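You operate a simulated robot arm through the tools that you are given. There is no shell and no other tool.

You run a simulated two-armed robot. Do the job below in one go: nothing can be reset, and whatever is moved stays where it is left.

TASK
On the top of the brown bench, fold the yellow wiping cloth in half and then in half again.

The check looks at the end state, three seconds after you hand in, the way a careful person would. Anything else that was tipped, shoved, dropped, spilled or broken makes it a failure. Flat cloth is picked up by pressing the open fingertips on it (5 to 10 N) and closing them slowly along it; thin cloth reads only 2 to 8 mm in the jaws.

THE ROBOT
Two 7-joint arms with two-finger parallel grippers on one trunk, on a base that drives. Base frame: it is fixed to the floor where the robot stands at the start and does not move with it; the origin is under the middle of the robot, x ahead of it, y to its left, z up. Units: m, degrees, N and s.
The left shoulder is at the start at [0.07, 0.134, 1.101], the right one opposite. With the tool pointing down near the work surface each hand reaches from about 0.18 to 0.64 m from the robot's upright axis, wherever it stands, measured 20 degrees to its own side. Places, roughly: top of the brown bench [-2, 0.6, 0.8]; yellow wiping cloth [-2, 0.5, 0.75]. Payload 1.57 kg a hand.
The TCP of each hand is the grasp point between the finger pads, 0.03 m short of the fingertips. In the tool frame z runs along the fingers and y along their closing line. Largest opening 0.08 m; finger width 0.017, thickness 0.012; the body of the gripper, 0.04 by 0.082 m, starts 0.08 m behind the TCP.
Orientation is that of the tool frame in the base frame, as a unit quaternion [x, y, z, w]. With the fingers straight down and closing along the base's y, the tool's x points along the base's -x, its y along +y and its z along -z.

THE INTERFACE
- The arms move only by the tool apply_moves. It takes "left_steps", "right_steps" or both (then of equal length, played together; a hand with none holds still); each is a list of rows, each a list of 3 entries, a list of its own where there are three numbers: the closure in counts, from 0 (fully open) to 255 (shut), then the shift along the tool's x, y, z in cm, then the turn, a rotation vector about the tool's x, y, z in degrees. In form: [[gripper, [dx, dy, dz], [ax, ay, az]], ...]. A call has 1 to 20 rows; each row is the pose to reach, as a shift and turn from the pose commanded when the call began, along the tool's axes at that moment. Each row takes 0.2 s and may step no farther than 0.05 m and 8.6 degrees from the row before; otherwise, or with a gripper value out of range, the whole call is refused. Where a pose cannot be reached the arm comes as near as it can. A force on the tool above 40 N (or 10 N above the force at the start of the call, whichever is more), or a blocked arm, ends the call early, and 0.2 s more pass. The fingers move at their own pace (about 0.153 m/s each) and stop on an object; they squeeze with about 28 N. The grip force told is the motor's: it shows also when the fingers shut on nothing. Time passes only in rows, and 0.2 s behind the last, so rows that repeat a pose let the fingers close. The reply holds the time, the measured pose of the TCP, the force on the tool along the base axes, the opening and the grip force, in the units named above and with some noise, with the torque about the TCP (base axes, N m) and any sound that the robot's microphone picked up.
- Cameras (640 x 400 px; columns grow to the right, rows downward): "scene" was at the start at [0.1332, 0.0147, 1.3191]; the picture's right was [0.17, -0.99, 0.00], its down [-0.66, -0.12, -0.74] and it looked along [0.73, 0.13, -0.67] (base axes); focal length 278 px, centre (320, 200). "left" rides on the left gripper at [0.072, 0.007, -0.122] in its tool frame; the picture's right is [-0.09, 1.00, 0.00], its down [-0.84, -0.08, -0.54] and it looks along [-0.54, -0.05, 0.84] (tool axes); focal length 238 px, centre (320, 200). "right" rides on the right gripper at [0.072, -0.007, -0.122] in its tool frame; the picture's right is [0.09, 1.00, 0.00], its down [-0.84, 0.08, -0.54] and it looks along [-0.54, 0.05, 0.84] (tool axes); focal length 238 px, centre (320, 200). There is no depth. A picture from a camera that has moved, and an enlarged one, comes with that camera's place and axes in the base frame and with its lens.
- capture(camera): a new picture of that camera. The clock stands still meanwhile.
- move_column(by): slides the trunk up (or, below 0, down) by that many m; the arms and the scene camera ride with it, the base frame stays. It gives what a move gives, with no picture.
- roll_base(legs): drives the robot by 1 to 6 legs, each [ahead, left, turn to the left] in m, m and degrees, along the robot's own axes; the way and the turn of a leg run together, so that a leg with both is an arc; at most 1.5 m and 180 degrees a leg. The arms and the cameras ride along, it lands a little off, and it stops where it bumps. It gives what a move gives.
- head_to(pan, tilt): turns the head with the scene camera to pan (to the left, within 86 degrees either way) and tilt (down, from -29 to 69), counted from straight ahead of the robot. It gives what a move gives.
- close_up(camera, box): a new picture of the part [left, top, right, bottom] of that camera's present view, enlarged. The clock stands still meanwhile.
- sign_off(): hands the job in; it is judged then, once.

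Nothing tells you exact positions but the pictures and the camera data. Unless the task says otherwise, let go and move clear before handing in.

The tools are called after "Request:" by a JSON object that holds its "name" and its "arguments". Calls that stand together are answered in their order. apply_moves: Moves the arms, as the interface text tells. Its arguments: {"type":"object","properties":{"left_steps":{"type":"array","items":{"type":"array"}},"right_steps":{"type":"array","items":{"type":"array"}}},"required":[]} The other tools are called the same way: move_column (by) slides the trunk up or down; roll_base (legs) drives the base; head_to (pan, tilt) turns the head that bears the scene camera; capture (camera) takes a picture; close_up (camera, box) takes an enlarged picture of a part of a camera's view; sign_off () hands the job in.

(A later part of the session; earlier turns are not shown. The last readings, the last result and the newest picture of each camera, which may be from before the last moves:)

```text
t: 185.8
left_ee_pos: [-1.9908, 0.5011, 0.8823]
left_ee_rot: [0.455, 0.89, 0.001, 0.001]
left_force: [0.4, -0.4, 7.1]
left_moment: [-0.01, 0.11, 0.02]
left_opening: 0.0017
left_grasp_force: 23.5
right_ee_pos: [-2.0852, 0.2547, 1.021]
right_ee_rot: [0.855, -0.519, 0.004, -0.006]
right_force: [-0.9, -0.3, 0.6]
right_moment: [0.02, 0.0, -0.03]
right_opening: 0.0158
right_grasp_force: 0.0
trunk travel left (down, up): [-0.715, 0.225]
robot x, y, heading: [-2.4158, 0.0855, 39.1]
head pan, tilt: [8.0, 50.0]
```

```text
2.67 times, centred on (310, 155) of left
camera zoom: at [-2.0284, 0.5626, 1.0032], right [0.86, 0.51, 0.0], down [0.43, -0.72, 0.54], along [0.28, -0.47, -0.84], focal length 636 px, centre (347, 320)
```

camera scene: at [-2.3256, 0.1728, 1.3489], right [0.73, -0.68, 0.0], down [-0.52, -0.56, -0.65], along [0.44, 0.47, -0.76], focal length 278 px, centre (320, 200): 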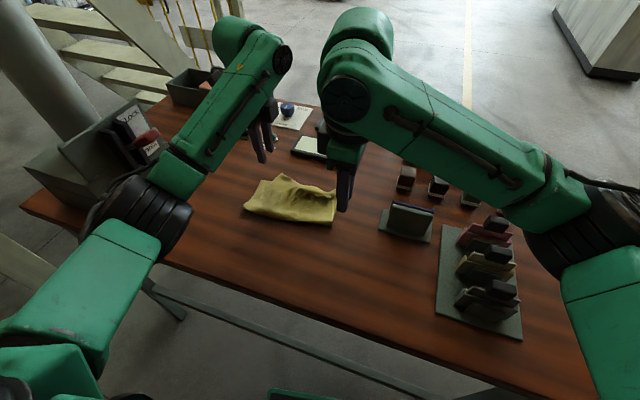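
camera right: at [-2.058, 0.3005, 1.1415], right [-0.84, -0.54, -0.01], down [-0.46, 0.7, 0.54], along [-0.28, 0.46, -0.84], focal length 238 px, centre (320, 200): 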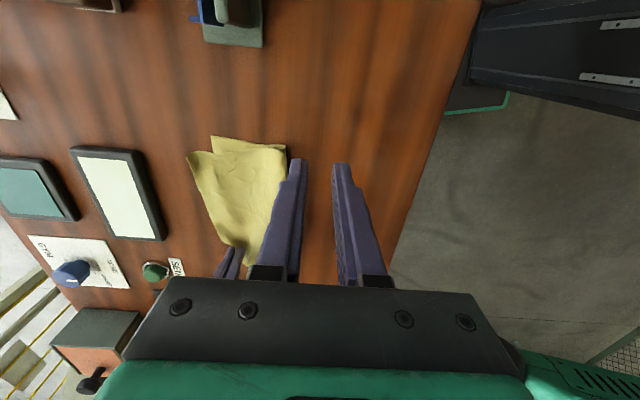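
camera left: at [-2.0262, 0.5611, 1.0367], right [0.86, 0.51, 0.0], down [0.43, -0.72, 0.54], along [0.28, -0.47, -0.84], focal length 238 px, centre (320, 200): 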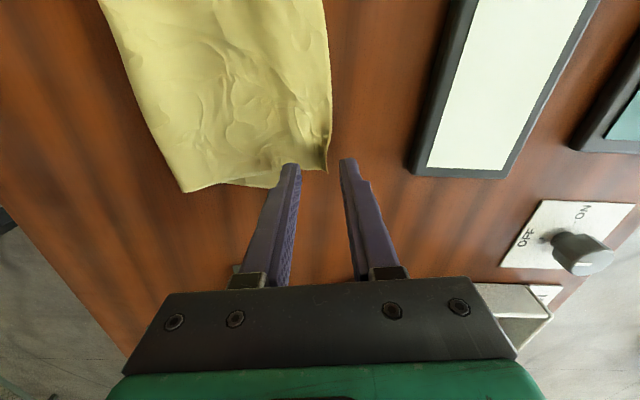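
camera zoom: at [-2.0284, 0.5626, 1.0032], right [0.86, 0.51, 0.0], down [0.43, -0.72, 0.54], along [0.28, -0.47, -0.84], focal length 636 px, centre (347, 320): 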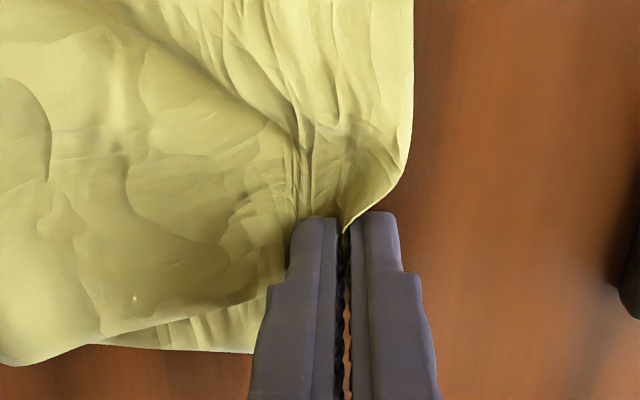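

Gripped (1.7 mm). I lift and carry this corner back and to the right, over the bottom layer's far-right corner.

Request:
{"name": "apply_moves", "arguments": {"left_steps": [[255, [0, 0, -1], [0, 0, 0]], [255, [-0.2, -0.4, -2.5], [0, 0, 0]], [255, [-0.9, -1.4, -3.5], [0, 0, 0]], [255, [-1.8, -2.5, -3.5], [0, 0, 0]], [255, [-2.7, -3.5, -3.5], [0, 0, 0]], [255, [-3.0, -4.0, -3], [0, 0, 0]], [255, [-3.0, -4.0, -3], [0, 0, 0]]]}}

Request:
{"name": "capture", "arguments": {"camera": "left"}}

Request:
{"name": "close_up", "arguments": {"camera": "scene", "box": [220, 150, 380, 250]}}

Request:
{"name": "close_up", "arguments": {"camera": "right", "box": [100, 110, 340, 260]}}

```text
t: 187.4
left_ee_pos: [-2.0058, 0.4542, 0.9105]
left_ee_rot: [0.456, 0.89, -0.001, 0.0]
left_force: [0.2, 0.3, 0.4]
left_moment: [0.02, 0.0, -0.02]
left_opening: 0.0019
left_grasp_force: 23.7
right_ee_pos: [-2.0842, 0.2551, 1.0214]
right_ee_rot: [0.854, -0.52, 0.004, -0.005]
right_force: [-0.9, 0.2, 0.8]
right_moment: [0.0, -0.01, 0.02]
right_opening: 0.0157
right_grasp_force: 0.2
trunk travel left (down, up): [-0.715, 0.225]
robot x, y, heading: [-2.4114, 0.0905, 39.0]
head pan, tilt: [8.0, 50.0]
```

```text
taken
camera left: at [-2.0427, 0.5159, 1.032], right [0.86, 0.51, 0.0], down [0.43, -0.72, 0.54], along [0.28, -0.47, -0.84], focal length 238 px, centre (320, 200)
```

left: 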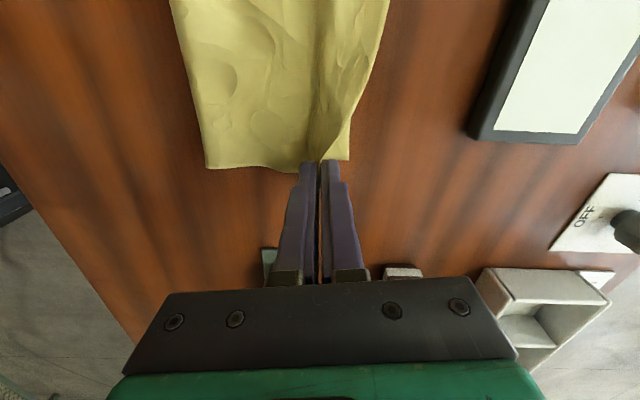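

```text
4.00 times, centred on (300, 200) of scene
camera zoom: at [-2.322, 0.1761, 1.3483], right [0.73, -0.68, 0.0], down [-0.52, -0.56, -0.64], along [0.44, 0.47, -0.77], focal length 1110 px, centre (400, 200)
```

zoom: 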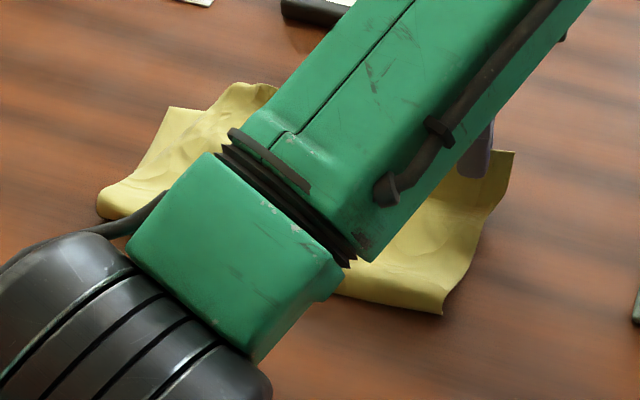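

```text
2.67 times, centred on (220, 185) of right
camera zoom: at [-2.0471, 0.193, 1.1415], right [-0.84, -0.54, -0.01], down [-0.46, 0.7, 0.54], along [-0.28, 0.46, -0.84], focal length 636 px, centre (587, 240)
```

zoom: 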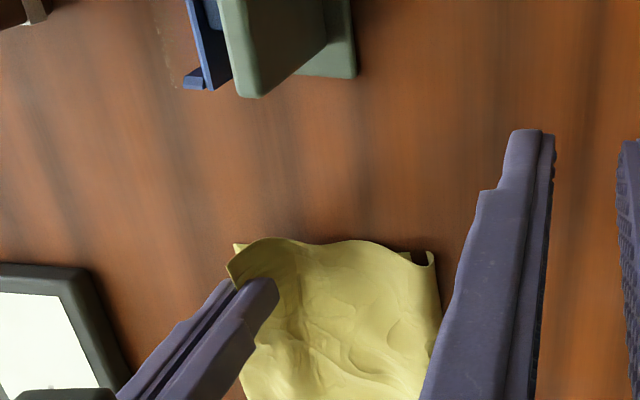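

The right corner is now over its place. I lower and release it, then I'll clamp it with the right hand while the left hand sets the other corner.

Request:
{"name": "apply_moves", "arguments": {"left_steps": [[255, [0, 0, 1.2], [0, 0, 0]], [255, [0, 0, 2.2], [0, 0, 0]], [255, [0, 0, 2.7], [0, 0, 0]], [235, [0, 0, 2.75], [0, 0, 0]], [215, [0, 0, 2.75], [0, 0, 0]], [200, [0, 0, 2.75], [0, 0, 0]], [200, [0, 0, 2], [0, 0, 0]], [200, [0, 0, -1], [0, 0, 0]], [200, [0, 0, -5], [0, 0, 0]], [200, [3, -1, -7], [0, 0, 0]], [200, [7, -2, -7], [0, 0, 0]], [200, [11, -3, -7], [0, 0, 0]], [200, [15, -4, -7], [0, 0, 0]]]}}

Request:
{"name": "capture", "arguments": {"camera": "left"}}

Request:
{"name": "close_up", "arguments": {"camera": "scene", "box": [220, 150, 380, 250]}}

Request:
{"name": "close_up", "arguments": {"camera": "right", "box": [100, 150, 340, 300]}}

```text
t: 190.2
left_ee_pos: [-2.1268, 0.5521, 0.9817]
left_ee_rot: [0.456, 0.89, -0.001, 0.001]
left_force: [-0.6, 0.7, 0.6]
left_moment: [-0.01, -0.02, -0.01]
left_opening: 0.0171
left_grasp_force: 0.1
right_ee_pos: [-2.0855, 0.2552, 1.0209]
right_ee_rot: [0.854, -0.52, 0.002, -0.005]
right_force: [0.7, 0.7, -0.8]
right_moment: [-0.02, -0.02, 0.0]
right_opening: 0.0158
right_grasp_force: 0.0
trunk travel left (down, up): [-0.715, 0.225]
robot x, y, heading: [-2.4151, 0.0875, 39.1]
head pan, tilt: [8.0, 50.0]
```

```text
taken
camera left: at [-2.163, 0.615, 1.1025], right [0.86, 0.51, 0.0], down [0.42, -0.72, 0.54], along [0.28, -0.47, -0.84], focal length 238 px, centre (320, 200)
```

left: 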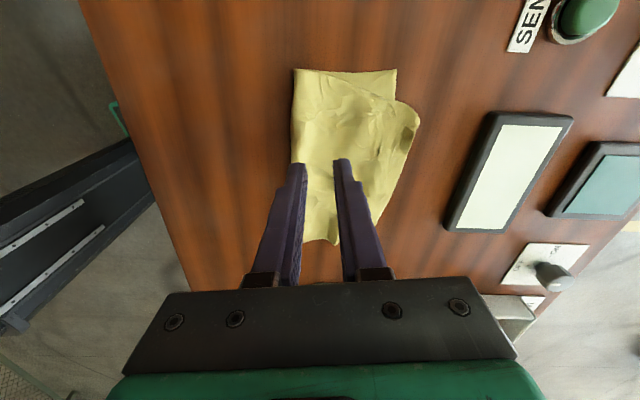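

```text
4.00 times, centred on (300, 200) of scene
camera zoom: at [-2.3238, 0.1773, 1.3484], right [0.73, -0.68, 0.0], down [-0.52, -0.56, -0.64], along [0.44, 0.47, -0.77], focal length 1110 px, centre (400, 200)
```

zoom: 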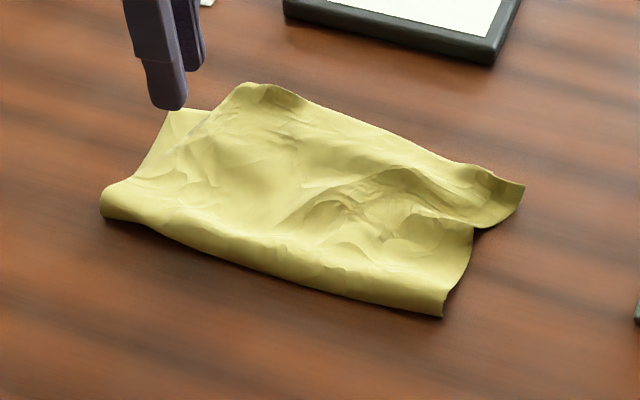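

```text
2.67 times, centred on (220, 225) of right
camera zoom: at [-2.0486, 0.1939, 1.142], right [-0.84, -0.54, -0.01], down [-0.46, 0.71, 0.54], along [-0.28, 0.46, -0.84], focal length 636 px, centre (587, 133)
```

zoom: 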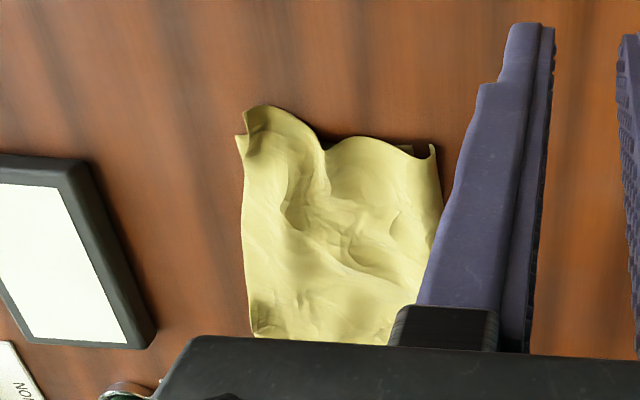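

The top now only needs its left corner pulled about 4 cm left and 3 cm back, which should also draw in the right corner. I pinch the left corner again.

Request:
{"name": "apply_moves", "arguments": {"left_steps": [[172, [-0.2, 2.5, 0], [0, 0, 2]], [172, [-0.4, 5, 0], [0, 0, 4]], [172, [-0.6, 7.5, 0], [0, 0, 6.5]], [172, [-0.8, 9.0, 2], [0, 0, 6.5]], [172, [-0.8, 9.0, 5], [0, 0, 6.5]], [172, [-0.8, 9.0, 8], [0, 0, 6.5]], [172, [-0.8, 9.0, 9.2], [0, 0, 6.5]], [172, [-0.8, 9.0, 9.2], [0, 0, 6.5]]]}}

Request:
{"name": "close_up", "arguments": {"camera": "left", "box": [190, 80, 430, 230]}}

```text
t: 192.0
left_ee_pos: [-2.0493, 0.5988, 0.8893]
left_ee_rot: [0.506, 0.863, 0.0, -0.001]
left_force: [0.2, -0.2, 0.1]
left_moment: [-0.02, 0.03, 0.01]
left_opening: 0.0261
left_grasp_force: 0.0
right_ee_pos: [-2.0849, 0.2545, 1.0211]
right_ee_rot: [0.855, -0.519, 0.004, -0.005]
right_force: [0.1, -0.1, 0.4]
right_moment: [0.01, 0.0, -0.03]
right_opening: 0.0156
right_grasp_force: 0.2
trunk travel left (down, up): [-0.715, 0.225]
robot x, y, heading: [-2.4175, 0.0874, 39.2]
head pan, tilt: [8.0, 50.0]
```

```text
2.67 times, centred on (310, 155) of left
camera zoom: at [-2.0776, 0.664, 1.0108], right [0.91, 0.41, 0.0], down [0.34, -0.77, 0.54], along [0.22, -0.5, -0.84], focal length 636 px, centre (347, 320)
```

zoom: 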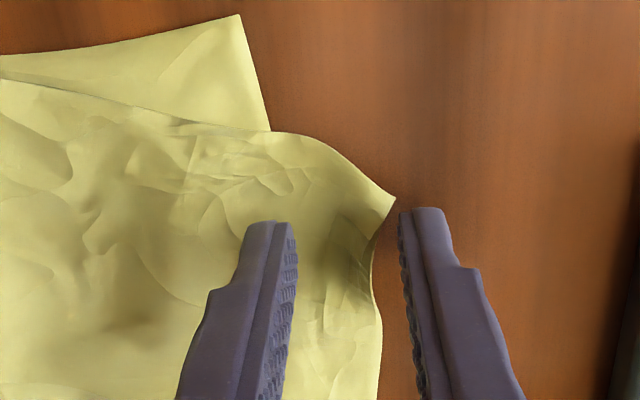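

The fingers straddle the edge beside the left corner. I press and close.

Request:
{"name": "apply_moves", "arguments": {"left_steps": [[172, [0, -0.2, 0.4], [0, 0, 0]], [172, [0, -0.2, 0.7], [0, 0, 0]], [172, [0, -0.2, 0.8], [0, 0, 0]], [172, [0, -0.2, 0.8], [0, 0, 0]]]}}

```text
t: 193.0
left_ee_pos: [-2.0508, 0.5975, 0.8814]
left_ee_rot: [0.506, 0.863, 0.001, 0.001]
left_force: [0.7, 0.7, 4.2]
left_moment: [-0.02, 0.07, -0.02]
left_opening: 0.0255
left_grasp_force: 0.0
right_ee_pos: [-2.0846, 0.2544, 1.0208]
right_ee_rot: [0.855, -0.519, 0.004, -0.004]
right_force: [0.0, -0.4, -0.3]
right_moment: [0.0, 0.03, 0.02]
right_opening: 0.0158
right_grasp_force: 0.0
trunk travel left (down, up): [-0.715, 0.225]
robot x, y, heading: [-2.4166, 0.0857, 39.0]
head pan, tilt: [8.0, 50.0]
```

Request:
{"name": "apply_moves", "arguments": {"left_steps": [[178, [0, 0, 0.03], [0, 0, 0]], [184, [0, 0, 0.03], [0, 0, 0]], [190, [0, 0, 0.03], [0, 0, 0]], [196, [0, 0, 0.03], [0, 0, 0]], [202, [0, 0, 0.03], [0, 0, 0]], [208, [0, 0, 0.03], [0, 0, 0]], [214, [0, 0, 0.03], [0, 0, 0]], [220, [0, 0, 0.03], [0, 0, 0]], [226, [0, 0, 0.03], [0, 0, 0]], [232, [0, 0, 0.03], [0, 0, 0]], [240, [0, 0, 0.03], [0, 0, 0]], [248, [0, 0, 0.03], [0, 0, 0]], [255, [0, 0, 0.03], [0, 0, 0]], [255, [0, 0, 0.03], [0, 0, 0]]]}}

Request:
{"name": "close_up", "arguments": {"camera": "left", "box": [190, 80, 430, 230]}}

```text
t: 196.0
left_ee_pos: [-2.0512, 0.5963, 0.8814]
left_ee_rot: [0.506, 0.863, 0.001, 0.001]
left_force: [-0.9, -0.8, 7.1]
left_moment: [-0.05, 0.11, -0.01]
left_opening: 0.002
left_grasp_force: 23.1
right_ee_pos: [-2.0855, 0.2525, 1.0215]
right_ee_rot: [0.854, -0.52, 0.004, -0.006]
right_force: [-0.5, -0.7, -0.3]
right_moment: [0.01, 0.0, 0.05]
right_opening: 0.0157
right_grasp_force: 0.0
trunk travel left (down, up): [-0.715, 0.225]
robot x, y, heading: [-2.4139, 0.0887, 39.2]
head pan, tilt: [8.0, 50.0]
```

```text
2.67 times, centred on (310, 155) of left
camera zoom: at [-2.0802, 0.6621, 1.0034], right [0.91, 0.41, 0.0], down [0.34, -0.77, 0.54], along [0.22, -0.49, -0.84], focal length 636 px, centre (347, 320)
```

zoom: 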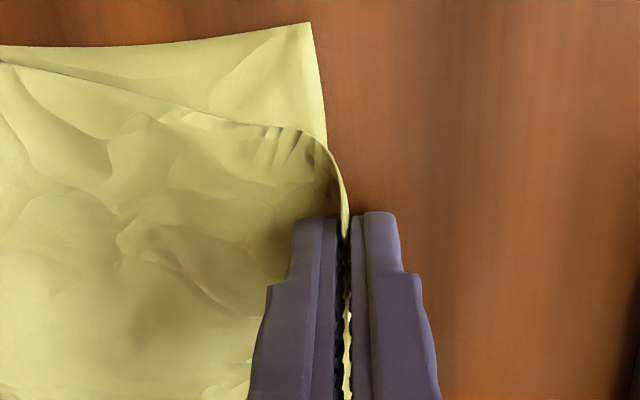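

Request:
{"name": "apply_moves", "arguments": {"left_steps": [[255, [0, 0, -1], [0, 0, 0]], [255, [0.4, -0.2, -2.3], [0, 0, 0]], [255, [1.4, -0.6, -3], [0, 0, 0]], [255, [2.4, -1.0, -3], [0, 0, 0]], [255, [3.4, -1.4, -3], [0, 0, 0]], [255, [4.3, -1.7, -2.5], [0, 0, 0]], [255, [4.3, -1.7, -2.5], [0, 0, 0]]]}}

Request:
{"name": "capture", "arguments": {"camera": "left"}}

Request:
{"name": "close_up", "arguments": {"camera": "scene", "box": [220, 150, 380, 250]}}

Request:
{"name": "close_up", "arguments": {"camera": "right", "box": [100, 150, 340, 300]}}

```text
t: 197.6
left_ee_pos: [-2.0863, 0.6269, 0.9051]
left_ee_rot: [0.506, 0.862, 0.0, 0.0]
left_force: [-0.7, -0.3, 0.9]
left_moment: [0.02, 0.0, 0.01]
left_opening: 0.0016
left_grasp_force: 23.4
right_ee_pos: [-2.0853, 0.2529, 1.0207]
right_ee_rot: [0.854, -0.519, 0.004, -0.005]
right_force: [-0.5, 0.2, -1.0]
right_moment: [0.01, 0.0, 0.01]
right_opening: 0.0157
right_grasp_force: 0.1
trunk travel left (down, up): [-0.715, 0.225]
robot x, y, heading: [-2.4114, 0.0879, 39.2]
head pan, tilt: [8.0, 50.0]
```

```text
taken
camera left: at [-2.1152, 0.6922, 1.0268], right [0.91, 0.41, 0.0], down [0.34, -0.77, 0.54], along [0.22, -0.49, -0.84], focal length 238 px, centre (320, 200)
```

left: 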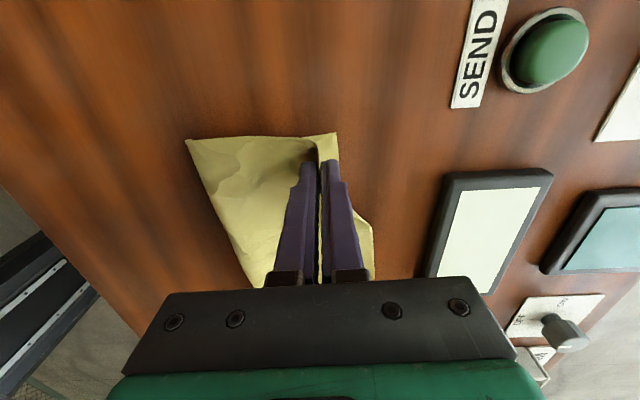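

```text
4.00 times, centred on (300, 200) of scene
camera zoom: at [-2.3219, 0.1759, 1.3483], right [0.73, -0.68, 0.0], down [-0.52, -0.56, -0.64], along [0.44, 0.47, -0.77], focal length 1110 px, centre (400, 200)
```

zoom: 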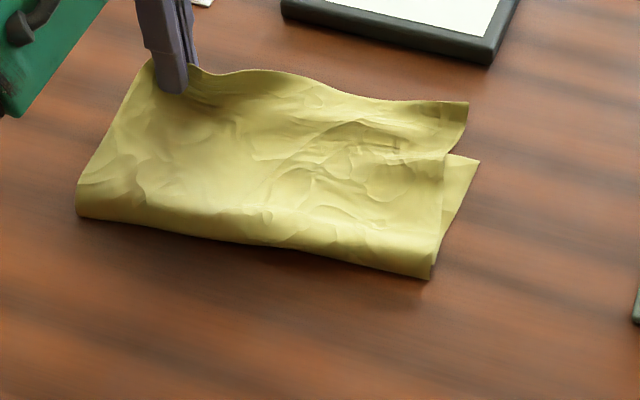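

```text
2.67 times, centred on (220, 225) of right
camera zoom: at [-2.047, 0.1928, 1.1415], right [-0.84, -0.54, -0.01], down [-0.46, 0.7, 0.54], along [-0.28, 0.46, -0.84], focal length 636 px, centre (587, 133)
```

zoom: 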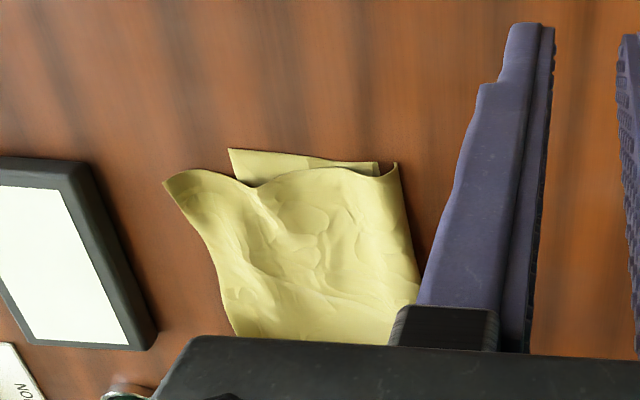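

The left side lines up again but the right corner swings out about 3 cm: the top needs a small rotation. I set the left corner down here, release, and then pull the right corner mostly straight back.

Request:
{"name": "apply_moves", "arguments": {"left_steps": [[255, [0, 0.2, 1.2], [0, 0, 0]], [255, [0, 0.3, 2.1], [0, 0, 0]], [255, [0, 0.3, 2.2], [0, 0, 0]], [235, [0, 0.3, 2.25], [0, 0, 0]], [215, [0, 0.3, 2.25], [0, 0, 0]], [200, [0, 0.3, 2.25], [0, 0, 0]], [200, [0, 0.3, 1.5], [0, 0, 0]], [200, [0, 0.3, -1], [0, 0, 0]], [200, [0, 0.3, -5], [0, 0, 0]], [172, [0, -2, -6], [0, 0, 0]]]}}

Request:
{"name": "capture", "arguments": {"camera": "left"}}

Request:
{"name": "close_up", "arguments": {"camera": "scene", "box": [220, 150, 380, 250]}}

Request:
{"name": "close_up", "arguments": {"camera": "right", "box": [100, 150, 340, 300]}}

```text
t: 199.8
left_ee_pos: [-2.1066, 0.6179, 0.966]
left_ee_rot: [0.506, 0.862, 0.0, 0.002]
left_force: [-0.1, 0.3, 1.0]
left_moment: [0.0, -0.01, 0.01]
left_opening: 0.0261
left_grasp_force: 0.1
right_ee_pos: [-2.0855, 0.2559, 1.0213]
right_ee_rot: [0.854, -0.52, 0.006, -0.006]
right_force: [-0.1, 0.3, 0.7]
right_moment: [-0.01, 0.01, -0.01]
right_opening: 0.0157
right_grasp_force: 0.1
trunk travel left (down, up): [-0.715, 0.225]
robot x, y, heading: [-2.4137, 0.0916, 39.2]
head pan, tilt: [8.0, 50.0]
```

```text
taken
camera left: at [-2.1351, 0.683, 1.0871], right [0.91, 0.41, 0.0], down [0.34, -0.77, 0.54], along [0.22, -0.5, -0.84], focal length 238 px, centre (320, 200)
```

left: 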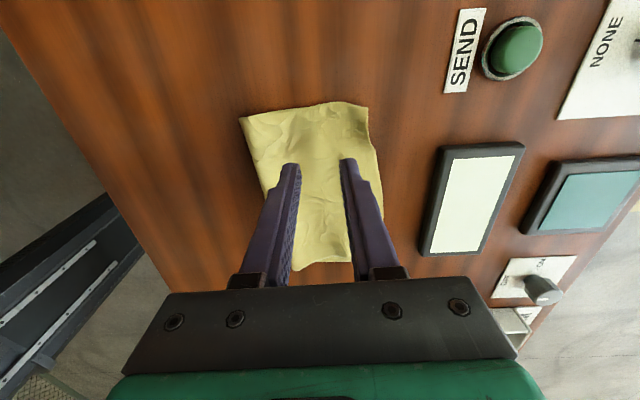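

```text
4.00 times, centred on (300, 200) of scene
camera zoom: at [-2.3243, 0.1771, 1.3485], right [0.73, -0.68, 0.0], down [-0.52, -0.56, -0.64], along [0.44, 0.47, -0.77], focal length 1110 px, centre (400, 200)
```

zoom: 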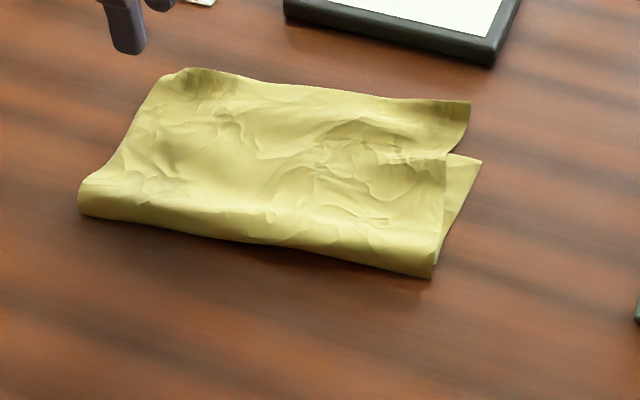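

```text
2.67 times, centred on (220, 225) of right
camera zoom: at [-2.0491, 0.1938, 1.1422], right [-0.84, -0.54, -0.01], down [-0.46, 0.7, 0.54], along [-0.28, 0.46, -0.84], focal length 636 px, centre (587, 133)
```

zoom: 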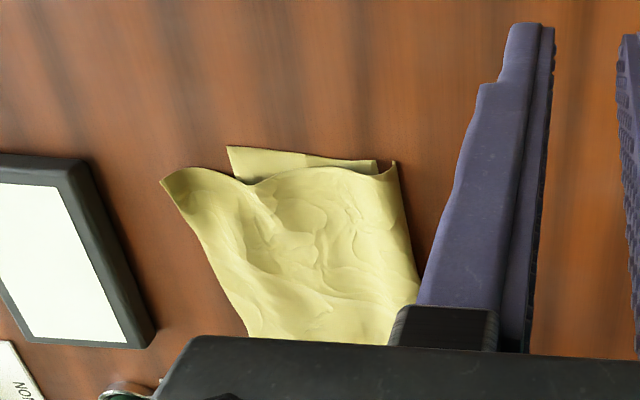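

The top now covers the bottom well on the left; only the right far corner swings out about 4 cm, just beyond reach. I turn the base 11° right to square up with the bench, which brings that corner within the left arm's reach.

Request:
{"name": "roll_base", "arguments": {"legs": [[0, 0, -11]]}}

Request:
{"name": "head_to", "arguments": {"pan": 14, "tilt": 50}}

Request:
{"name": "capture", "arguments": {"camera": "scene"}}

Request:
{"name": "capture", "arguments": {"camera": "left"}}

```text
t: 200.9
left_ee_pos: [-2.0102, 0.549, 0.9653]
left_ee_rot: [0.586, 0.811, 0.0, -0.001]
left_force: [0.4, -0.5, -0.2]
left_moment: [-0.01, 0.01, 0.01]
left_opening: 0.0261
left_grasp_force: 0.1
right_ee_pos: [-2.059, 0.1899, 1.0191]
right_ee_rot: [0.801, -0.599, 0.005, -0.004]
right_force: [0.5, 0.2, -0.6]
right_moment: [-0.01, -0.01, 0.01]
right_opening: 0.0157
right_grasp_force: 0.1
trunk travel left (down, up): [-0.715, 0.225]
robot x, y, heading: [-2.416, 0.0861, 28.1]
head pan, tilt: [8.0, 50.0]
```

```text
t: 201.6
left_ee_pos: [-2.0086, 0.5482, 0.9639]
left_ee_rot: [0.585, 0.811, 0.0, 0.0]
left_force: [-0.7, 0.1, 0.2]
left_moment: [0.02, 0.02, 0.01]
left_opening: 0.0257
left_grasp_force: 0.1
right_ee_pos: [-2.0583, 0.1885, 1.021]
right_ee_rot: [0.802, -0.598, 0.004, -0.004]
right_force: [0.1, -0.8, -0.1]
right_moment: [-0.01, 0.0, 0.0]
right_opening: 0.016
right_grasp_force: 0.0
trunk travel left (down, up): [-0.715, 0.225]
robot x, y, heading: [-2.4124, 0.0899, 27.8]
head pan, tilt: [14.0, 50.0]
```

```text
taken
camera scene: at [-2.3119, 0.1632, 1.3483], right [0.67, -0.74, 0.0], down [-0.57, -0.51, -0.64], along [0.48, 0.43, -0.77], focal length 278 px, centre (320, 200)
```

scene: 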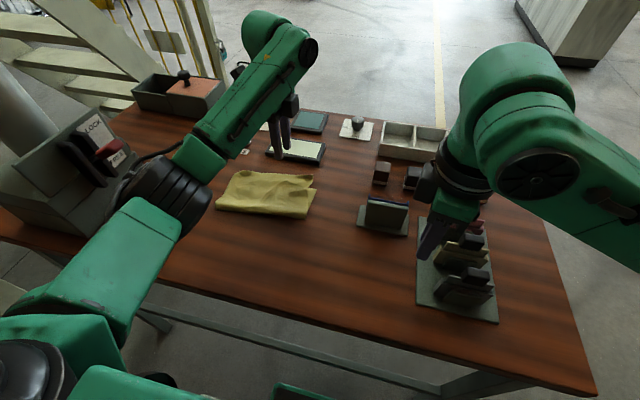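

```text
taken
camera left: at [-2.0248, 0.6179, 1.0867], right [0.97, 0.22, 0.0], down [0.19, -0.82, 0.54], along [0.12, -0.53, -0.84], focal length 238 px, centre (320, 200)
```

left: 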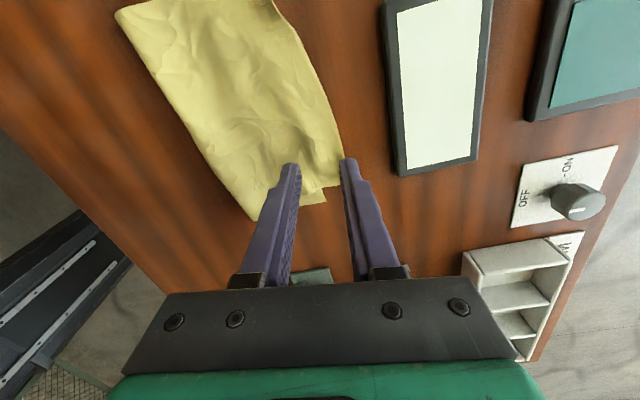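

Request:
{"name": "apply_moves", "arguments": {"left_steps": [[172, [-1.4, 0.6, 0], [0, 0, -6.6]], [172, [-2.8, 1.2, 0], [0, 0, -13.2]], [172, [-4.1, 1.8, 0], [0, 0, -19.6]], [172, [-4.1, 1.8, 3], [0, 0, -19.6]], [172, [-4.1, 1.8, 6], [0, 0, -19.6]], [172, [-4.1, 1.8, 7.2], [0, 0, -19.6]], [172, [-4.1, 1.8, 7.2], [0, 0, -19.6]]]}}

Request:
{"name": "close_up", "arguments": {"camera": "left", "box": [190, 80, 430, 230]}}

```text
t: 203.2
left_ee_pos: [-1.9797, 0.516, 0.8938]
left_ee_rot: [0.438, 0.899, 0.0, 0.001]
left_force: [0.2, 0.8, 0.0]
left_moment: [0.0, 0.04, 0.03]
left_opening: 0.0259
left_grasp_force: 0.0
right_ee_pos: [-2.0587, 0.1891, 1.0209]
right_ee_rot: [0.8, -0.6, 0.004, -0.005]
right_force: [0.3, 0.3, -0.2]
right_moment: [0.0, 0.02, -0.04]
right_opening: 0.016
right_grasp_force: 0.0
trunk travel left (down, up): [-0.715, 0.225]
robot x, y, heading: [-2.4171, 0.0881, 28.2]
head pan, tilt: [14.0, 50.0]
```

```text
2.67 times, centred on (310, 155) of left
camera zoom: at [-2.018, 0.5753, 1.0149], right [0.84, 0.54, 0.0], down [0.45, -0.71, 0.54], along [0.29, -0.46, -0.84], focal length 636 px, centre (347, 320)
```

zoom: 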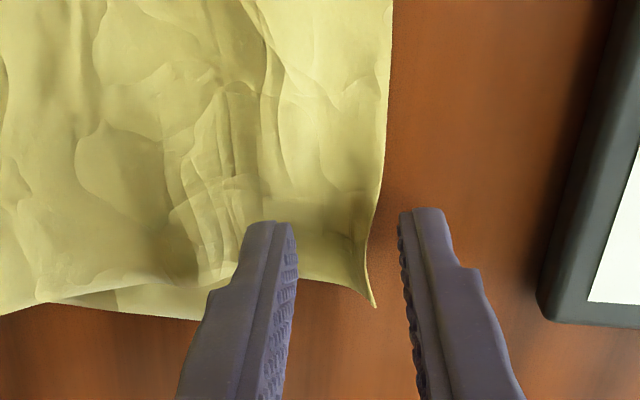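

Request:
{"name": "apply_moves", "arguments": {"left_steps": [[172, [-0.2, -0.3, 0.6], [0, 0, 0]], [172, [-0.2, -0.3, 1.05], [0, 0, 0]], [172, [-0.2, -0.3, 1.2], [0, 0, 0]], [172, [-0.2, -0.3, 1.2], [0, 0, 0]]]}}

```text
t: 204.2
left_ee_pos: [-1.9812, 0.5113, 0.8815]
left_ee_rot: [0.439, 0.898, 0.001, 0.001]
left_force: [1.1, 0.2, 4.1]
left_moment: [-0.05, 0.08, 0.0]
left_opening: 0.0256
left_grasp_force: 0.0
right_ee_pos: [-2.0585, 0.1884, 1.0198]
right_ee_rot: [0.801, -0.599, 0.004, -0.005]
right_force: [-0.3, 0.2, 0.6]
right_moment: [0.02, 0.01, 0.01]
right_opening: 0.0158
right_grasp_force: 0.0
trunk travel left (down, up): [-0.715, 0.225]
robot x, y, heading: [-2.4113, 0.0897, 28.1]
head pan, tilt: [14.0, 50.0]
```

Request:
{"name": "apply_moves", "arguments": {"left_steps": [[178, [0, 0, 0.02], [0, 0, 0]], [184, [0, 0, 0.02], [0, 0, 0]], [190, [0, 0, 0.02], [0, 0, 0]], [196, [0, 0, 0.02], [0, 0, 0]], [202, [0, 0, 0.02], [0, 0, 0]], [208, [0, 0, 0.02], [0, 0, 0]], [214, [0, 0, 0.02], [0, 0, 0]], [220, [0, 0, 0.02], [0, 0, 0]], [226, [0, 0, 0.02], [0, 0, 0]], [232, [0, 0, 0.02], [0, 0, 0]], [240, [0, 0, 0.02], [0, 0, 0]], [248, [0, 0, 0.02], [0, 0, 0]], [255, [0, 0, 0.02], [0, 0, 0]], [255, [0, 0, 0.02], [0, 0, 0]]]}}

Request:
{"name": "close_up", "arguments": {"camera": "left", "box": [190, 80, 430, 230]}}

```text
t: 207.2
left_ee_pos: [-1.9808, 0.5113, 0.8808]
left_ee_rot: [0.439, 0.899, 0.001, 0.001]
left_force: [-0.6, 0.3, 4.5]
left_moment: [-0.01, 0.07, 0.0]
left_opening: 0.0018
left_grasp_force: 23.4
right_ee_pos: [-2.0596, 0.1883, 1.0217]
right_ee_rot: [0.801, -0.599, 0.004, -0.005]
right_force: [0.6, 0.4, 0.0]
right_moment: [0.0, 0.01, 0.0]
right_opening: 0.0156
right_grasp_force: 0.1
trunk travel left (down, up): [-0.715, 0.225]
robot x, y, heading: [-2.4153, 0.0821, 27.8]
head pan, tilt: [14.0, 50.0]
```

```text
2.67 times, centred on (310, 155) of left
camera zoom: at [-2.0197, 0.5713, 1.0032], right [0.84, 0.54, 0.0], down [0.45, -0.71, 0.54], along [0.29, -0.46, -0.84], focal length 636 px, centre (347, 320)
```

zoom: 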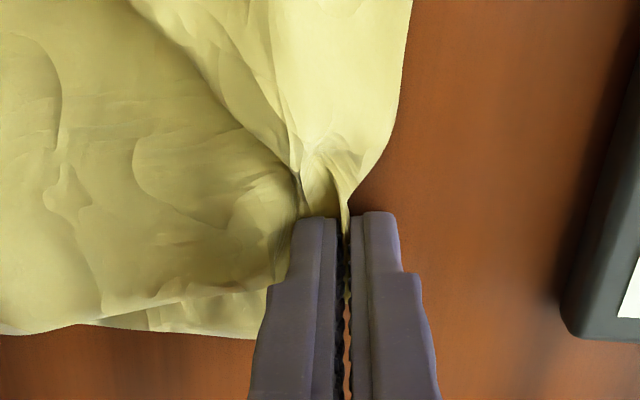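

Request:
{"name": "apply_moves", "arguments": {"left_steps": [[255, [0, 0, -1], [0, 0, 0]], [255, [0, -0.5, -2.2], [0, 0, 0]], [255, [-0.1, -1.5, -2.8], [0, 0, 0]], [255, [-0.2, -2.5, -2.8], [0, 0, 0]], [255, [-0.3, -3.5, -2.6], [0, 0, 0]], [255, [-0.4, -4.4, -2.0], [0, 0, 0]], [255, [-0.4, -4.4, -1.0], [0, 0, 0]], [255, [-0.4, -4.4, -0.4], [0, 0, 0]], [255, [-0.4, -4.4, -0.4], [0, 0, 0]]]}}

Request:
{"name": "capture", "arguments": {"camera": "left"}}

Request:
{"name": "close_up", "arguments": {"camera": "scene", "box": [180, 130, 340, 230]}}

Request:
{"name": "capture", "arguments": {"camera": "right"}}

```text
t: 209.2
left_ee_pos: [-2.0122, 0.4828, 0.8849]
left_ee_rot: [0.439, 0.898, 0.0, 0.0]
left_force: [0.0, 0.0, 0.1]
left_moment: [0.03, 0.02, 0.0]
left_opening: 0.0016
left_grasp_force: 23.3
right_ee_pos: [-2.0592, 0.189, 1.0197]
right_ee_rot: [0.8, -0.6, 0.004, -0.005]
right_force: [0.2, -0.5, -0.7]
right_moment: [0.0, 0.02, 0.02]
right_opening: 0.0157
right_grasp_force: 0.0
trunk travel left (down, up): [-0.715, 0.225]
robot x, y, heading: [-2.4136, 0.0932, 27.8]
head pan, tilt: [14.0, 50.0]
```

```text
taken
camera left: at [-2.0509, 0.5422, 1.0063], right [0.84, 0.54, 0.0], down [0.45, -0.71, 0.54], along [0.29, -0.46, -0.84], focal length 238 px, centre (320, 200)
```

left: 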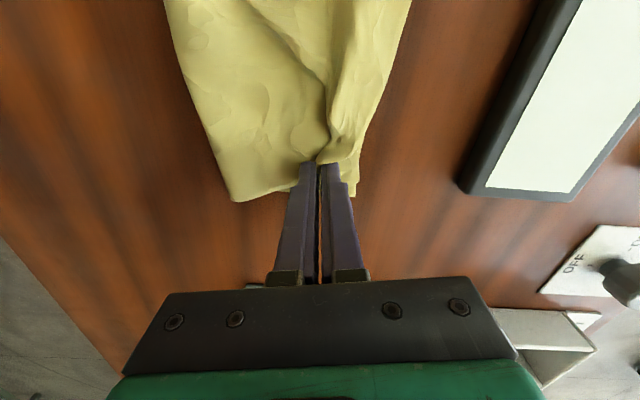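

```text
4.00 times, centred on (260, 180) of scene
camera zoom: at [-2.3121, 0.1633, 1.3483], right [0.67, -0.74, 0.0], down [-0.57, -0.51, -0.64], along [0.48, 0.43, -0.77], focal length 1110 px, centre (560, 280)
```

zoom: 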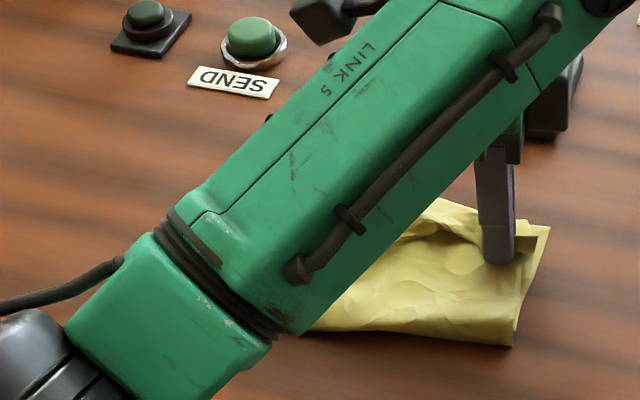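

```text
taken
camera right: at [-2.0338, 0.121, 1.1416], right [-0.93, -0.37, -0.01], down [-0.32, 0.78, 0.54], along [-0.19, 0.51, -0.84], focal length 238 px, centre (320, 200)
```

right: 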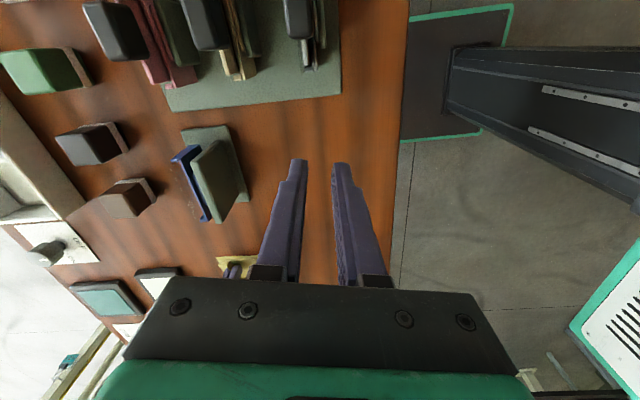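

The corner sits near its place. I release and move the left hand aside to see the result.

Request:
{"name": "apply_moves", "arguments": {"left_steps": [[255, [0, 0, 0.15], [0, 0, 0]], [235, [0, 0, 0.2], [0, 0, 0]], [215, [0, 0, 0.2], [0, 0, 0]], [200, [0, 0, 0.2], [0, 0, 0]], [200, [0, 0, -0.5], [0, 0, 0]], [200, [0, 0, -3.5], [0, 0, 0]], [200, [0, 0, -7.5], [0, 0, 0]], [200, [3, -2, -10], [0, 0, 0]], [200, [7, -4, -11], [0, 0, 0]], [200, [11, -6, -11], [0, 0, 0]], [200, [15, -8, -11], [0, 0, 0]], [200, [18, -10, -11], [0, 0, 0]]]}}

Request:
{"name": "close_up", "arguments": {"camera": "scene", "box": [180, 130, 340, 230]}}

Request:
{"name": "capture", "arguments": {"camera": "left"}}

```text
t: 211.8
left_ee_pos: [-2.2035, 0.5627, 0.9943]
left_ee_rot: [0.44, 0.898, 0.0, 0.001]
left_force: [-0.1, 0.4, 0.4]
left_moment: [0.0, 0.03, -0.02]
left_opening: 0.0172
left_grasp_force: 0.0
right_ee_pos: [-2.0611, 0.1876, 1.0207]
right_ee_rot: [0.801, -0.599, 0.005, -0.006]
right_force: [-0.9, -0.1, 0.5]
right_moment: [0.01, -0.01, -0.02]
right_opening: 0.0157
right_grasp_force: 0.1
trunk travel left (down, up): [-0.715, 0.225]
robot x, y, heading: [-2.4155, 0.0874, 28.3]
head pan, tilt: [14.0, 50.0]
```

```text
4.00 times, centred on (260, 180) of scene
camera zoom: at [-2.314, 0.1633, 1.3485], right [0.67, -0.74, 0.0], down [-0.57, -0.51, -0.64], along [0.48, 0.43, -0.77], focal length 1110 px, centre (560, 280)
```

zoom: 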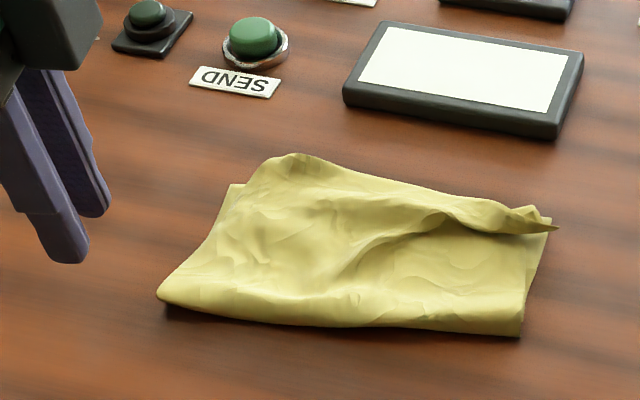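

```text
taken
camera left: at [-2.2419, 0.6228, 1.1166], right [0.84, 0.54, 0.0], down [0.45, -0.71, 0.54], along [0.29, -0.46, -0.84], focal length 238 px, centre (320, 200)
```

left: 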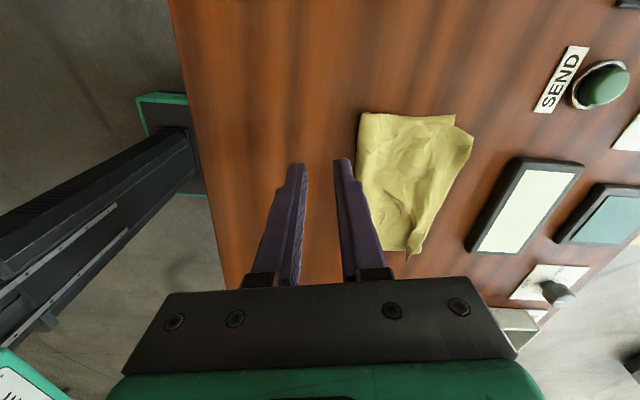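

The fold is now nearly square: bottom about 0.205 by 0.095 m, with the top's left corner still overhanging by 2 cm and a ruck on the right. I pull the left corner straight back first.

Request:
{"name": "apply_moves", "arguments": {"left_steps": [[172, [-1, 4, 0], [0, 0, 3.5]], [172, [-2, 8, 0], [0, 0, 7]], [172, [-3.2, 12, 0], [0, 0, 10.5]], [172, [-4.2, 15.5, 1], [0, 0, 10.5]], [172, [-4.2, 15.5, 5], [0, 0, 10.5]], [172, [-4.2, 15.5, 9], [0, 0, 10.5]], [172, [-4.2, 15.5, 10.3], [0, 0, 10.5]], [172, [-4.2, 15.5, 10.3], [0, 0, 10.5]]]}}

Request:
{"name": "close_up", "arguments": {"camera": "left", "box": [190, 80, 430, 230]}}

```text
t: 213.6
left_ee_pos: [-2.0542, 0.6246, 0.8925]
left_ee_rot: [0.521, 0.854, 0.0, 0.001]
left_force: [0.5, -0.5, -1.4]
left_moment: [0.03, -0.02, 0.0]
left_opening: 0.026
left_grasp_force: 0.0
right_ee_pos: [-2.06, 0.1893, 1.0203]
right_ee_rot: [0.801, -0.599, 0.005, -0.004]
right_force: [-0.8, -0.4, -0.2]
right_moment: [-0.03, -0.02, 0.02]
right_opening: 0.0159
right_grasp_force: 0.1
trunk travel left (down, up): [-0.715, 0.225]
robot x, y, heading: [-2.415, 0.0867, 28.2]
head pan, tilt: [14.0, 50.0]
```

```text
2.67 times, centred on (310, 155) of left
camera zoom: at [-2.0816, 0.6903, 1.013], right [0.93, 0.38, 0.0], down [0.32, -0.78, 0.54], along [0.2, -0.5, -0.84], focal length 636 px, centre (347, 320)
```

zoom: 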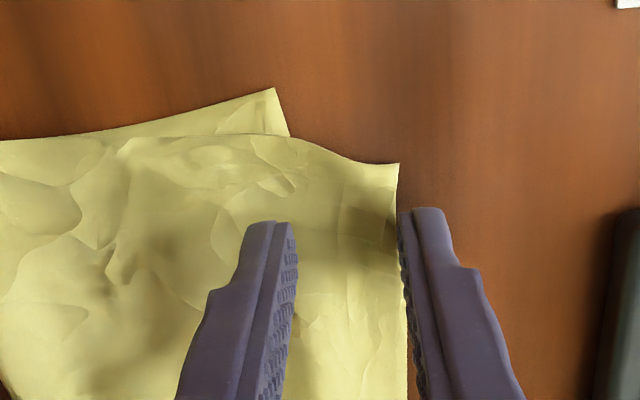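

Request:
{"name": "apply_moves", "arguments": {"left_steps": [[172, [0.2, 0.6, 0.3], [0, 0, 0]], [172, [0.2, 0.6, 0.8], [0, 0, 0]], [172, [0.2, 0.6, 1.05], [0, 0, 0]], [172, [0.2, 0.6, 1.1], [0, 0, 0]]]}}

Request:
{"name": "close_up", "arguments": {"camera": "left", "box": [190, 80, 430, 230]}}

```text
t: 214.6
left_ee_pos: [-2.0502, 0.6293, 0.8812]
left_ee_rot: [0.519, 0.854, 0.001, 0.001]
left_force: [-0.7, 0.1, 5.8]
left_moment: [-0.03, 0.14, -0.03]
left_opening: 0.0261
left_grasp_force: 0.2
right_ee_pos: [-2.0594, 0.1885, 1.0207]
right_ee_rot: [0.801, -0.599, 0.004, -0.004]
right_force: [-0.3, 0.4, 0.5]
right_moment: [0.02, 0.01, 0.01]
right_opening: 0.0158
right_grasp_force: 0.0
trunk travel left (down, up): [-0.715, 0.225]
robot x, y, heading: [-2.4152, 0.0881, 28.0]
head pan, tilt: [14.0, 50.0]
```

```text
2.67 times, centred on (310, 155) of left
camera zoom: at [-2.0768, 0.6944, 1.0035], right [0.93, 0.38, 0.0], down [0.31, -0.78, 0.54], along [0.21, -0.5, -0.84], focal length 636 px, centre (347, 320)
```

zoom: 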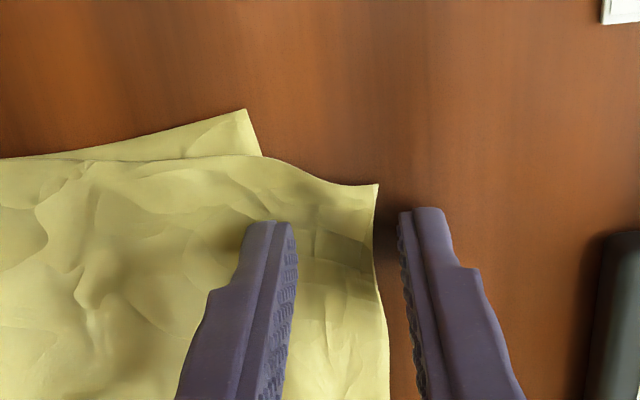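

Request:
{"name": "apply_moves", "arguments": {"left_steps": [[178, [0, 0, 0], [0, 0, 0]], [184, [0, 0, 0], [0, 0, 0]], [190, [0, 0, 0], [0, 0, 0]], [196, [0, 0, 0], [0, 0, 0]], [202, [0, 0, 0], [0, 0, 0]], [208, [0, 0, 0], [0, 0, 0]], [214, [0, 0, 0], [0, 0, 0]], [220, [0, 0, 0], [0, 0, 0]], [226, [0, 0, 0], [0, 0, 0]], [232, [0, 0, 0], [0, 0, 0]], [240, [0, 0, 0], [0, 0, 0]], [248, [0, 0, 0], [0, 0, 0]], [255, [0, 0, 0], [0, 0, 0]], [255, [0, 0, 0], [0, 0, 0]]]}}

Request:
{"name": "close_up", "arguments": {"camera": "left", "box": [190, 80, 430, 230]}}

```text
t: 217.6
left_ee_pos: [-2.0492, 0.6274, 0.8822]
left_ee_rot: [0.52, 0.854, 0.0, 0.0]
left_force: [1.3, -0.4, 6.0]
left_moment: [-0.06, 0.04, 0.01]
left_opening: 0.0018
left_grasp_force: 23.6
right_ee_pos: [-2.0591, 0.1872, 1.0209]
right_ee_rot: [0.801, -0.599, 0.004, -0.005]
right_force: [0.4, -0.5, 0.5]
right_moment: [0.03, 0.02, 0.01]
right_opening: 0.0159
right_grasp_force: 0.0
trunk travel left (down, up): [-0.715, 0.225]
robot x, y, heading: [-2.4148, 0.092, 28.1]
head pan, tilt: [14.0, 50.0]
```

```text
2.67 times, centred on (310, 155) of left
camera zoom: at [-2.0767, 0.6937, 1.0034], right [0.93, 0.38, 0.0], down [0.32, -0.78, 0.54], along [0.2, -0.5, -0.84], focal length 636 px, centre (347, 320)
```

zoom: 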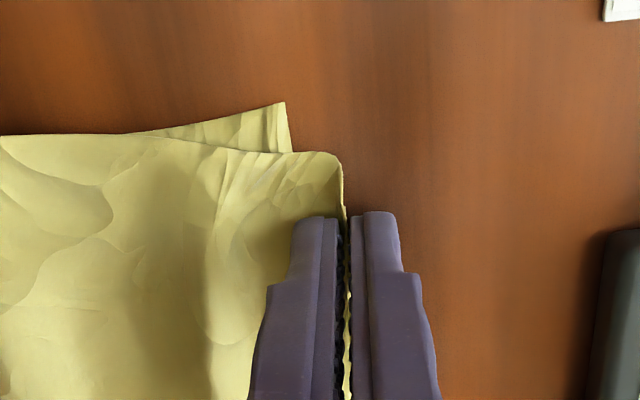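

Request:
{"name": "apply_moves", "arguments": {"left_steps": [[255, [0, 0, -1], [0, 0, 0]], [255, [0.2, -0.4, -2.2], [0, 0, 0]], [255, [0.8, -1.3, -2.8], [0, 0, 0]], [255, [1.4, -2.2, -2.8], [0, 0, 0]], [255, [2.0, -3.2, -2.2], [0, 0, 0]], [255, [2.0, -3.2, -1.2], [0, 0, 0]], [255, [2.0, -3.2, -0.4], [0, 0, 0]], [255, [2.0, -3.2, -0.2], [0, 0, 0]], [235, [2.0, -3.2, -0.1], [0, 0, 0]], [215, [2.0, -3.2, -0.1], [0, 0, 0]], [200, [2.0, -3.2, -0.1], [0, 0, 0]], [200, [2.0, -3.2, -1], [0, 0, 0]], [200, [2.0, -3.2, -4], [0, 0, 0]], [200, [2.0, -4, -8], [0, 0, 0]], [200, [5, -6, -11], [0, 0, 0]], [200, [8, -8, -11], [0, 0, 0]]]}}

Request:
{"name": "close_up", "arguments": {"camera": "scene", "box": [180, 130, 340, 230]}}

Request:
{"name": "capture", "arguments": {"camera": "left"}}

```text
t: 221.0
left_ee_pos: [-2.1585, 0.6642, 0.9894]
left_ee_rot: [0.52, 0.854, 0.0, 0.0]
left_force: [-0.4, 0.4, -0.7]
left_moment: [0.03, -0.02, 0.02]
left_opening: 0.0175
left_grasp_force: 0.0
right_ee_pos: [-2.0596, 0.1894, 1.0194]
right_ee_rot: [0.801, -0.599, 0.004, -0.005]
right_force: [1.2, 0.0, 0.1]
right_moment: [-0.01, -0.02, 0.01]
right_opening: 0.0157
right_grasp_force: 0.1
trunk travel left (down, up): [-0.715, 0.225]
robot x, y, heading: [-2.4115, 0.0853, 28.2]
head pan, tilt: [14.0, 50.0]
```

```text
4.00 times, centred on (260, 180) of scene
camera zoom: at [-2.3132, 0.1642, 1.3484], right [0.67, -0.74, 0.0], down [-0.57, -0.51, -0.64], along [0.48, 0.43, -0.77], focal length 1110 px, centre (560, 280)
```

zoom: 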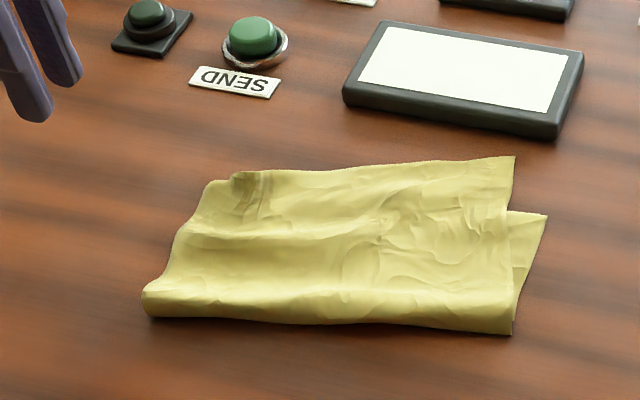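

```text
taken
camera left: at [-2.1851, 0.73, 1.1116], right [0.93, 0.38, 0.0], down [0.31, -0.78, 0.54], along [0.2, -0.5, -0.84], focal length 238 px, centre (320, 200)
```

left: 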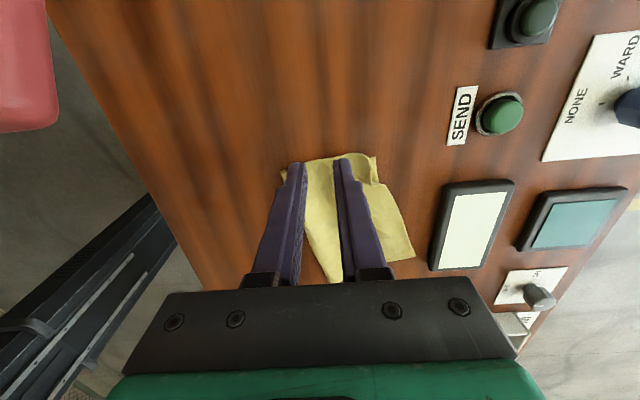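

The top keeps swinging because it is longer than the bottom: the crease sits about 2 cm too far forward. I'll pull the right corner back further than needed, leaving slack that I can press towards the crease.

Request:
{"name": "apply_moves", "arguments": {"left_steps": [[172, [-3.4, 1.8, 0], [0, 0, -4]], [172, [-6.9, 3.6, 0], [0, 0, -8]], [172, [-10.3, 5.4, 0], [0, 0, -12]], [172, [-13.8, 7.2, 0], [0, 0, -16]], [172, [-17.2, 9.0, 0], [0, 0, -19.3]], [172, [-20.7, 10.8, 0], [0, 0, -19.3]], [172, [-20.7, 10.8, 4], [0, 0, -19.3]], [172, [-20.7, 10.8, 8], [0, 0, -19.3]], [172, [-20.7, 10.8, 9.6], [0, 0, -19.3]], [172, [-20.7, 10.8, 9.6], [0, 0, -19.3]]]}}

Request:
{"name": "close_up", "arguments": {"camera": "left", "box": [190, 80, 430, 230]}}

```text
t: 223.2
left_ee_pos: [-1.9661, 0.5299, 0.894]
left_ee_rot: [0.368, 0.93, -0.001, 0.0]
left_force: [-1.2, 0.8, -0.1]
left_moment: [0.0, 0.03, 0.0]
left_opening: 0.0262
left_grasp_force: 0.0
right_ee_pos: [-2.0587, 0.1891, 1.0211]
right_ee_rot: [0.801, -0.599, 0.005, -0.004]
right_force: [0.1, 0.5, 0.4]
right_moment: [-0.03, 0.03, -0.02]
right_opening: 0.0157
right_grasp_force: 0.0
trunk travel left (down, up): [-0.715, 0.225]
robot x, y, heading: [-2.414, 0.0868, 28.0]
head pan, tilt: [14.0, 50.0]
```

```text
2.67 times, centred on (310, 155) of left
camera zoom: at [-2.013, 0.5831, 1.0158], right [0.75, 0.66, 0.0], down [0.56, -0.63, 0.54], along [0.36, -0.41, -0.84], focal length 636 px, centre (347, 320)
```

zoom: 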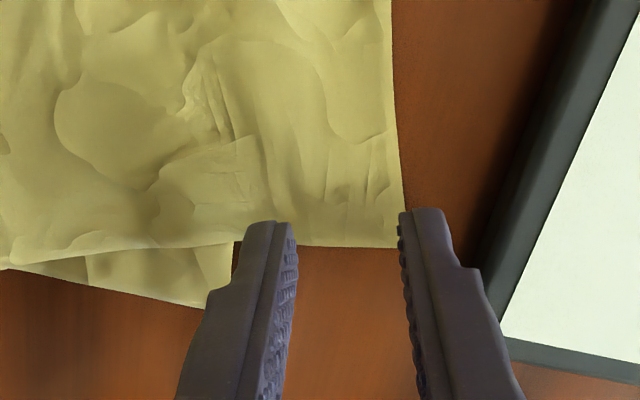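

Request:
{"name": "apply_moves", "arguments": {"left_steps": [[172, [0.6, 0.45, 0.3], [0, 0, 0]], [172, [0.6, 0.45, 0.8], [0, 0, 0]], [172, [0.6, 0.45, 1.1], [0, 0, 0]], [172, [0.6, 0.45, 1.2], [0, 0, 0]]]}}

Request:
{"name": "close_up", "arguments": {"camera": "left", "box": [190, 80, 430, 230]}}

```text
t: 224.2
left_ee_pos: [-1.9658, 0.536, 0.8834]
left_ee_rot: [0.369, 0.929, -0.001, 0.0]
left_force: [-0.6, -1.0, -0.1]
left_moment: [0.02, -0.03, 0.01]
left_opening: 0.0262
left_grasp_force: 0.0
right_ee_pos: [-2.0586, 0.1878, 1.021]
right_ee_rot: [0.8, -0.599, 0.004, -0.004]
right_force: [-0.3, -0.7, 0.0]
right_moment: [0.01, -0.02, -0.03]
right_opening: 0.0158
right_grasp_force: 0.2
trunk travel left (down, up): [-0.715, 0.225]
robot x, y, heading: [-2.4111, 0.0903, 28.0]
head pan, tilt: [14.0, 50.0]
```

```text
2.67 times, centred on (310, 155) of left
camera zoom: at [-2.0143, 0.5902, 1.0044], right [0.75, 0.66, 0.0], down [0.56, -0.63, 0.54], along [0.36, -0.41, -0.84], focal length 636 px, centre (347, 320)
```

zoom: 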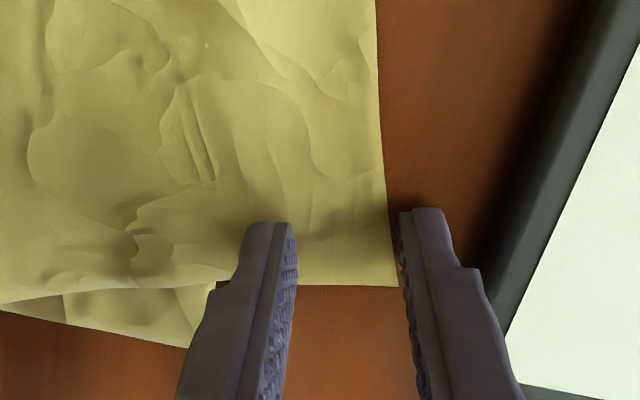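

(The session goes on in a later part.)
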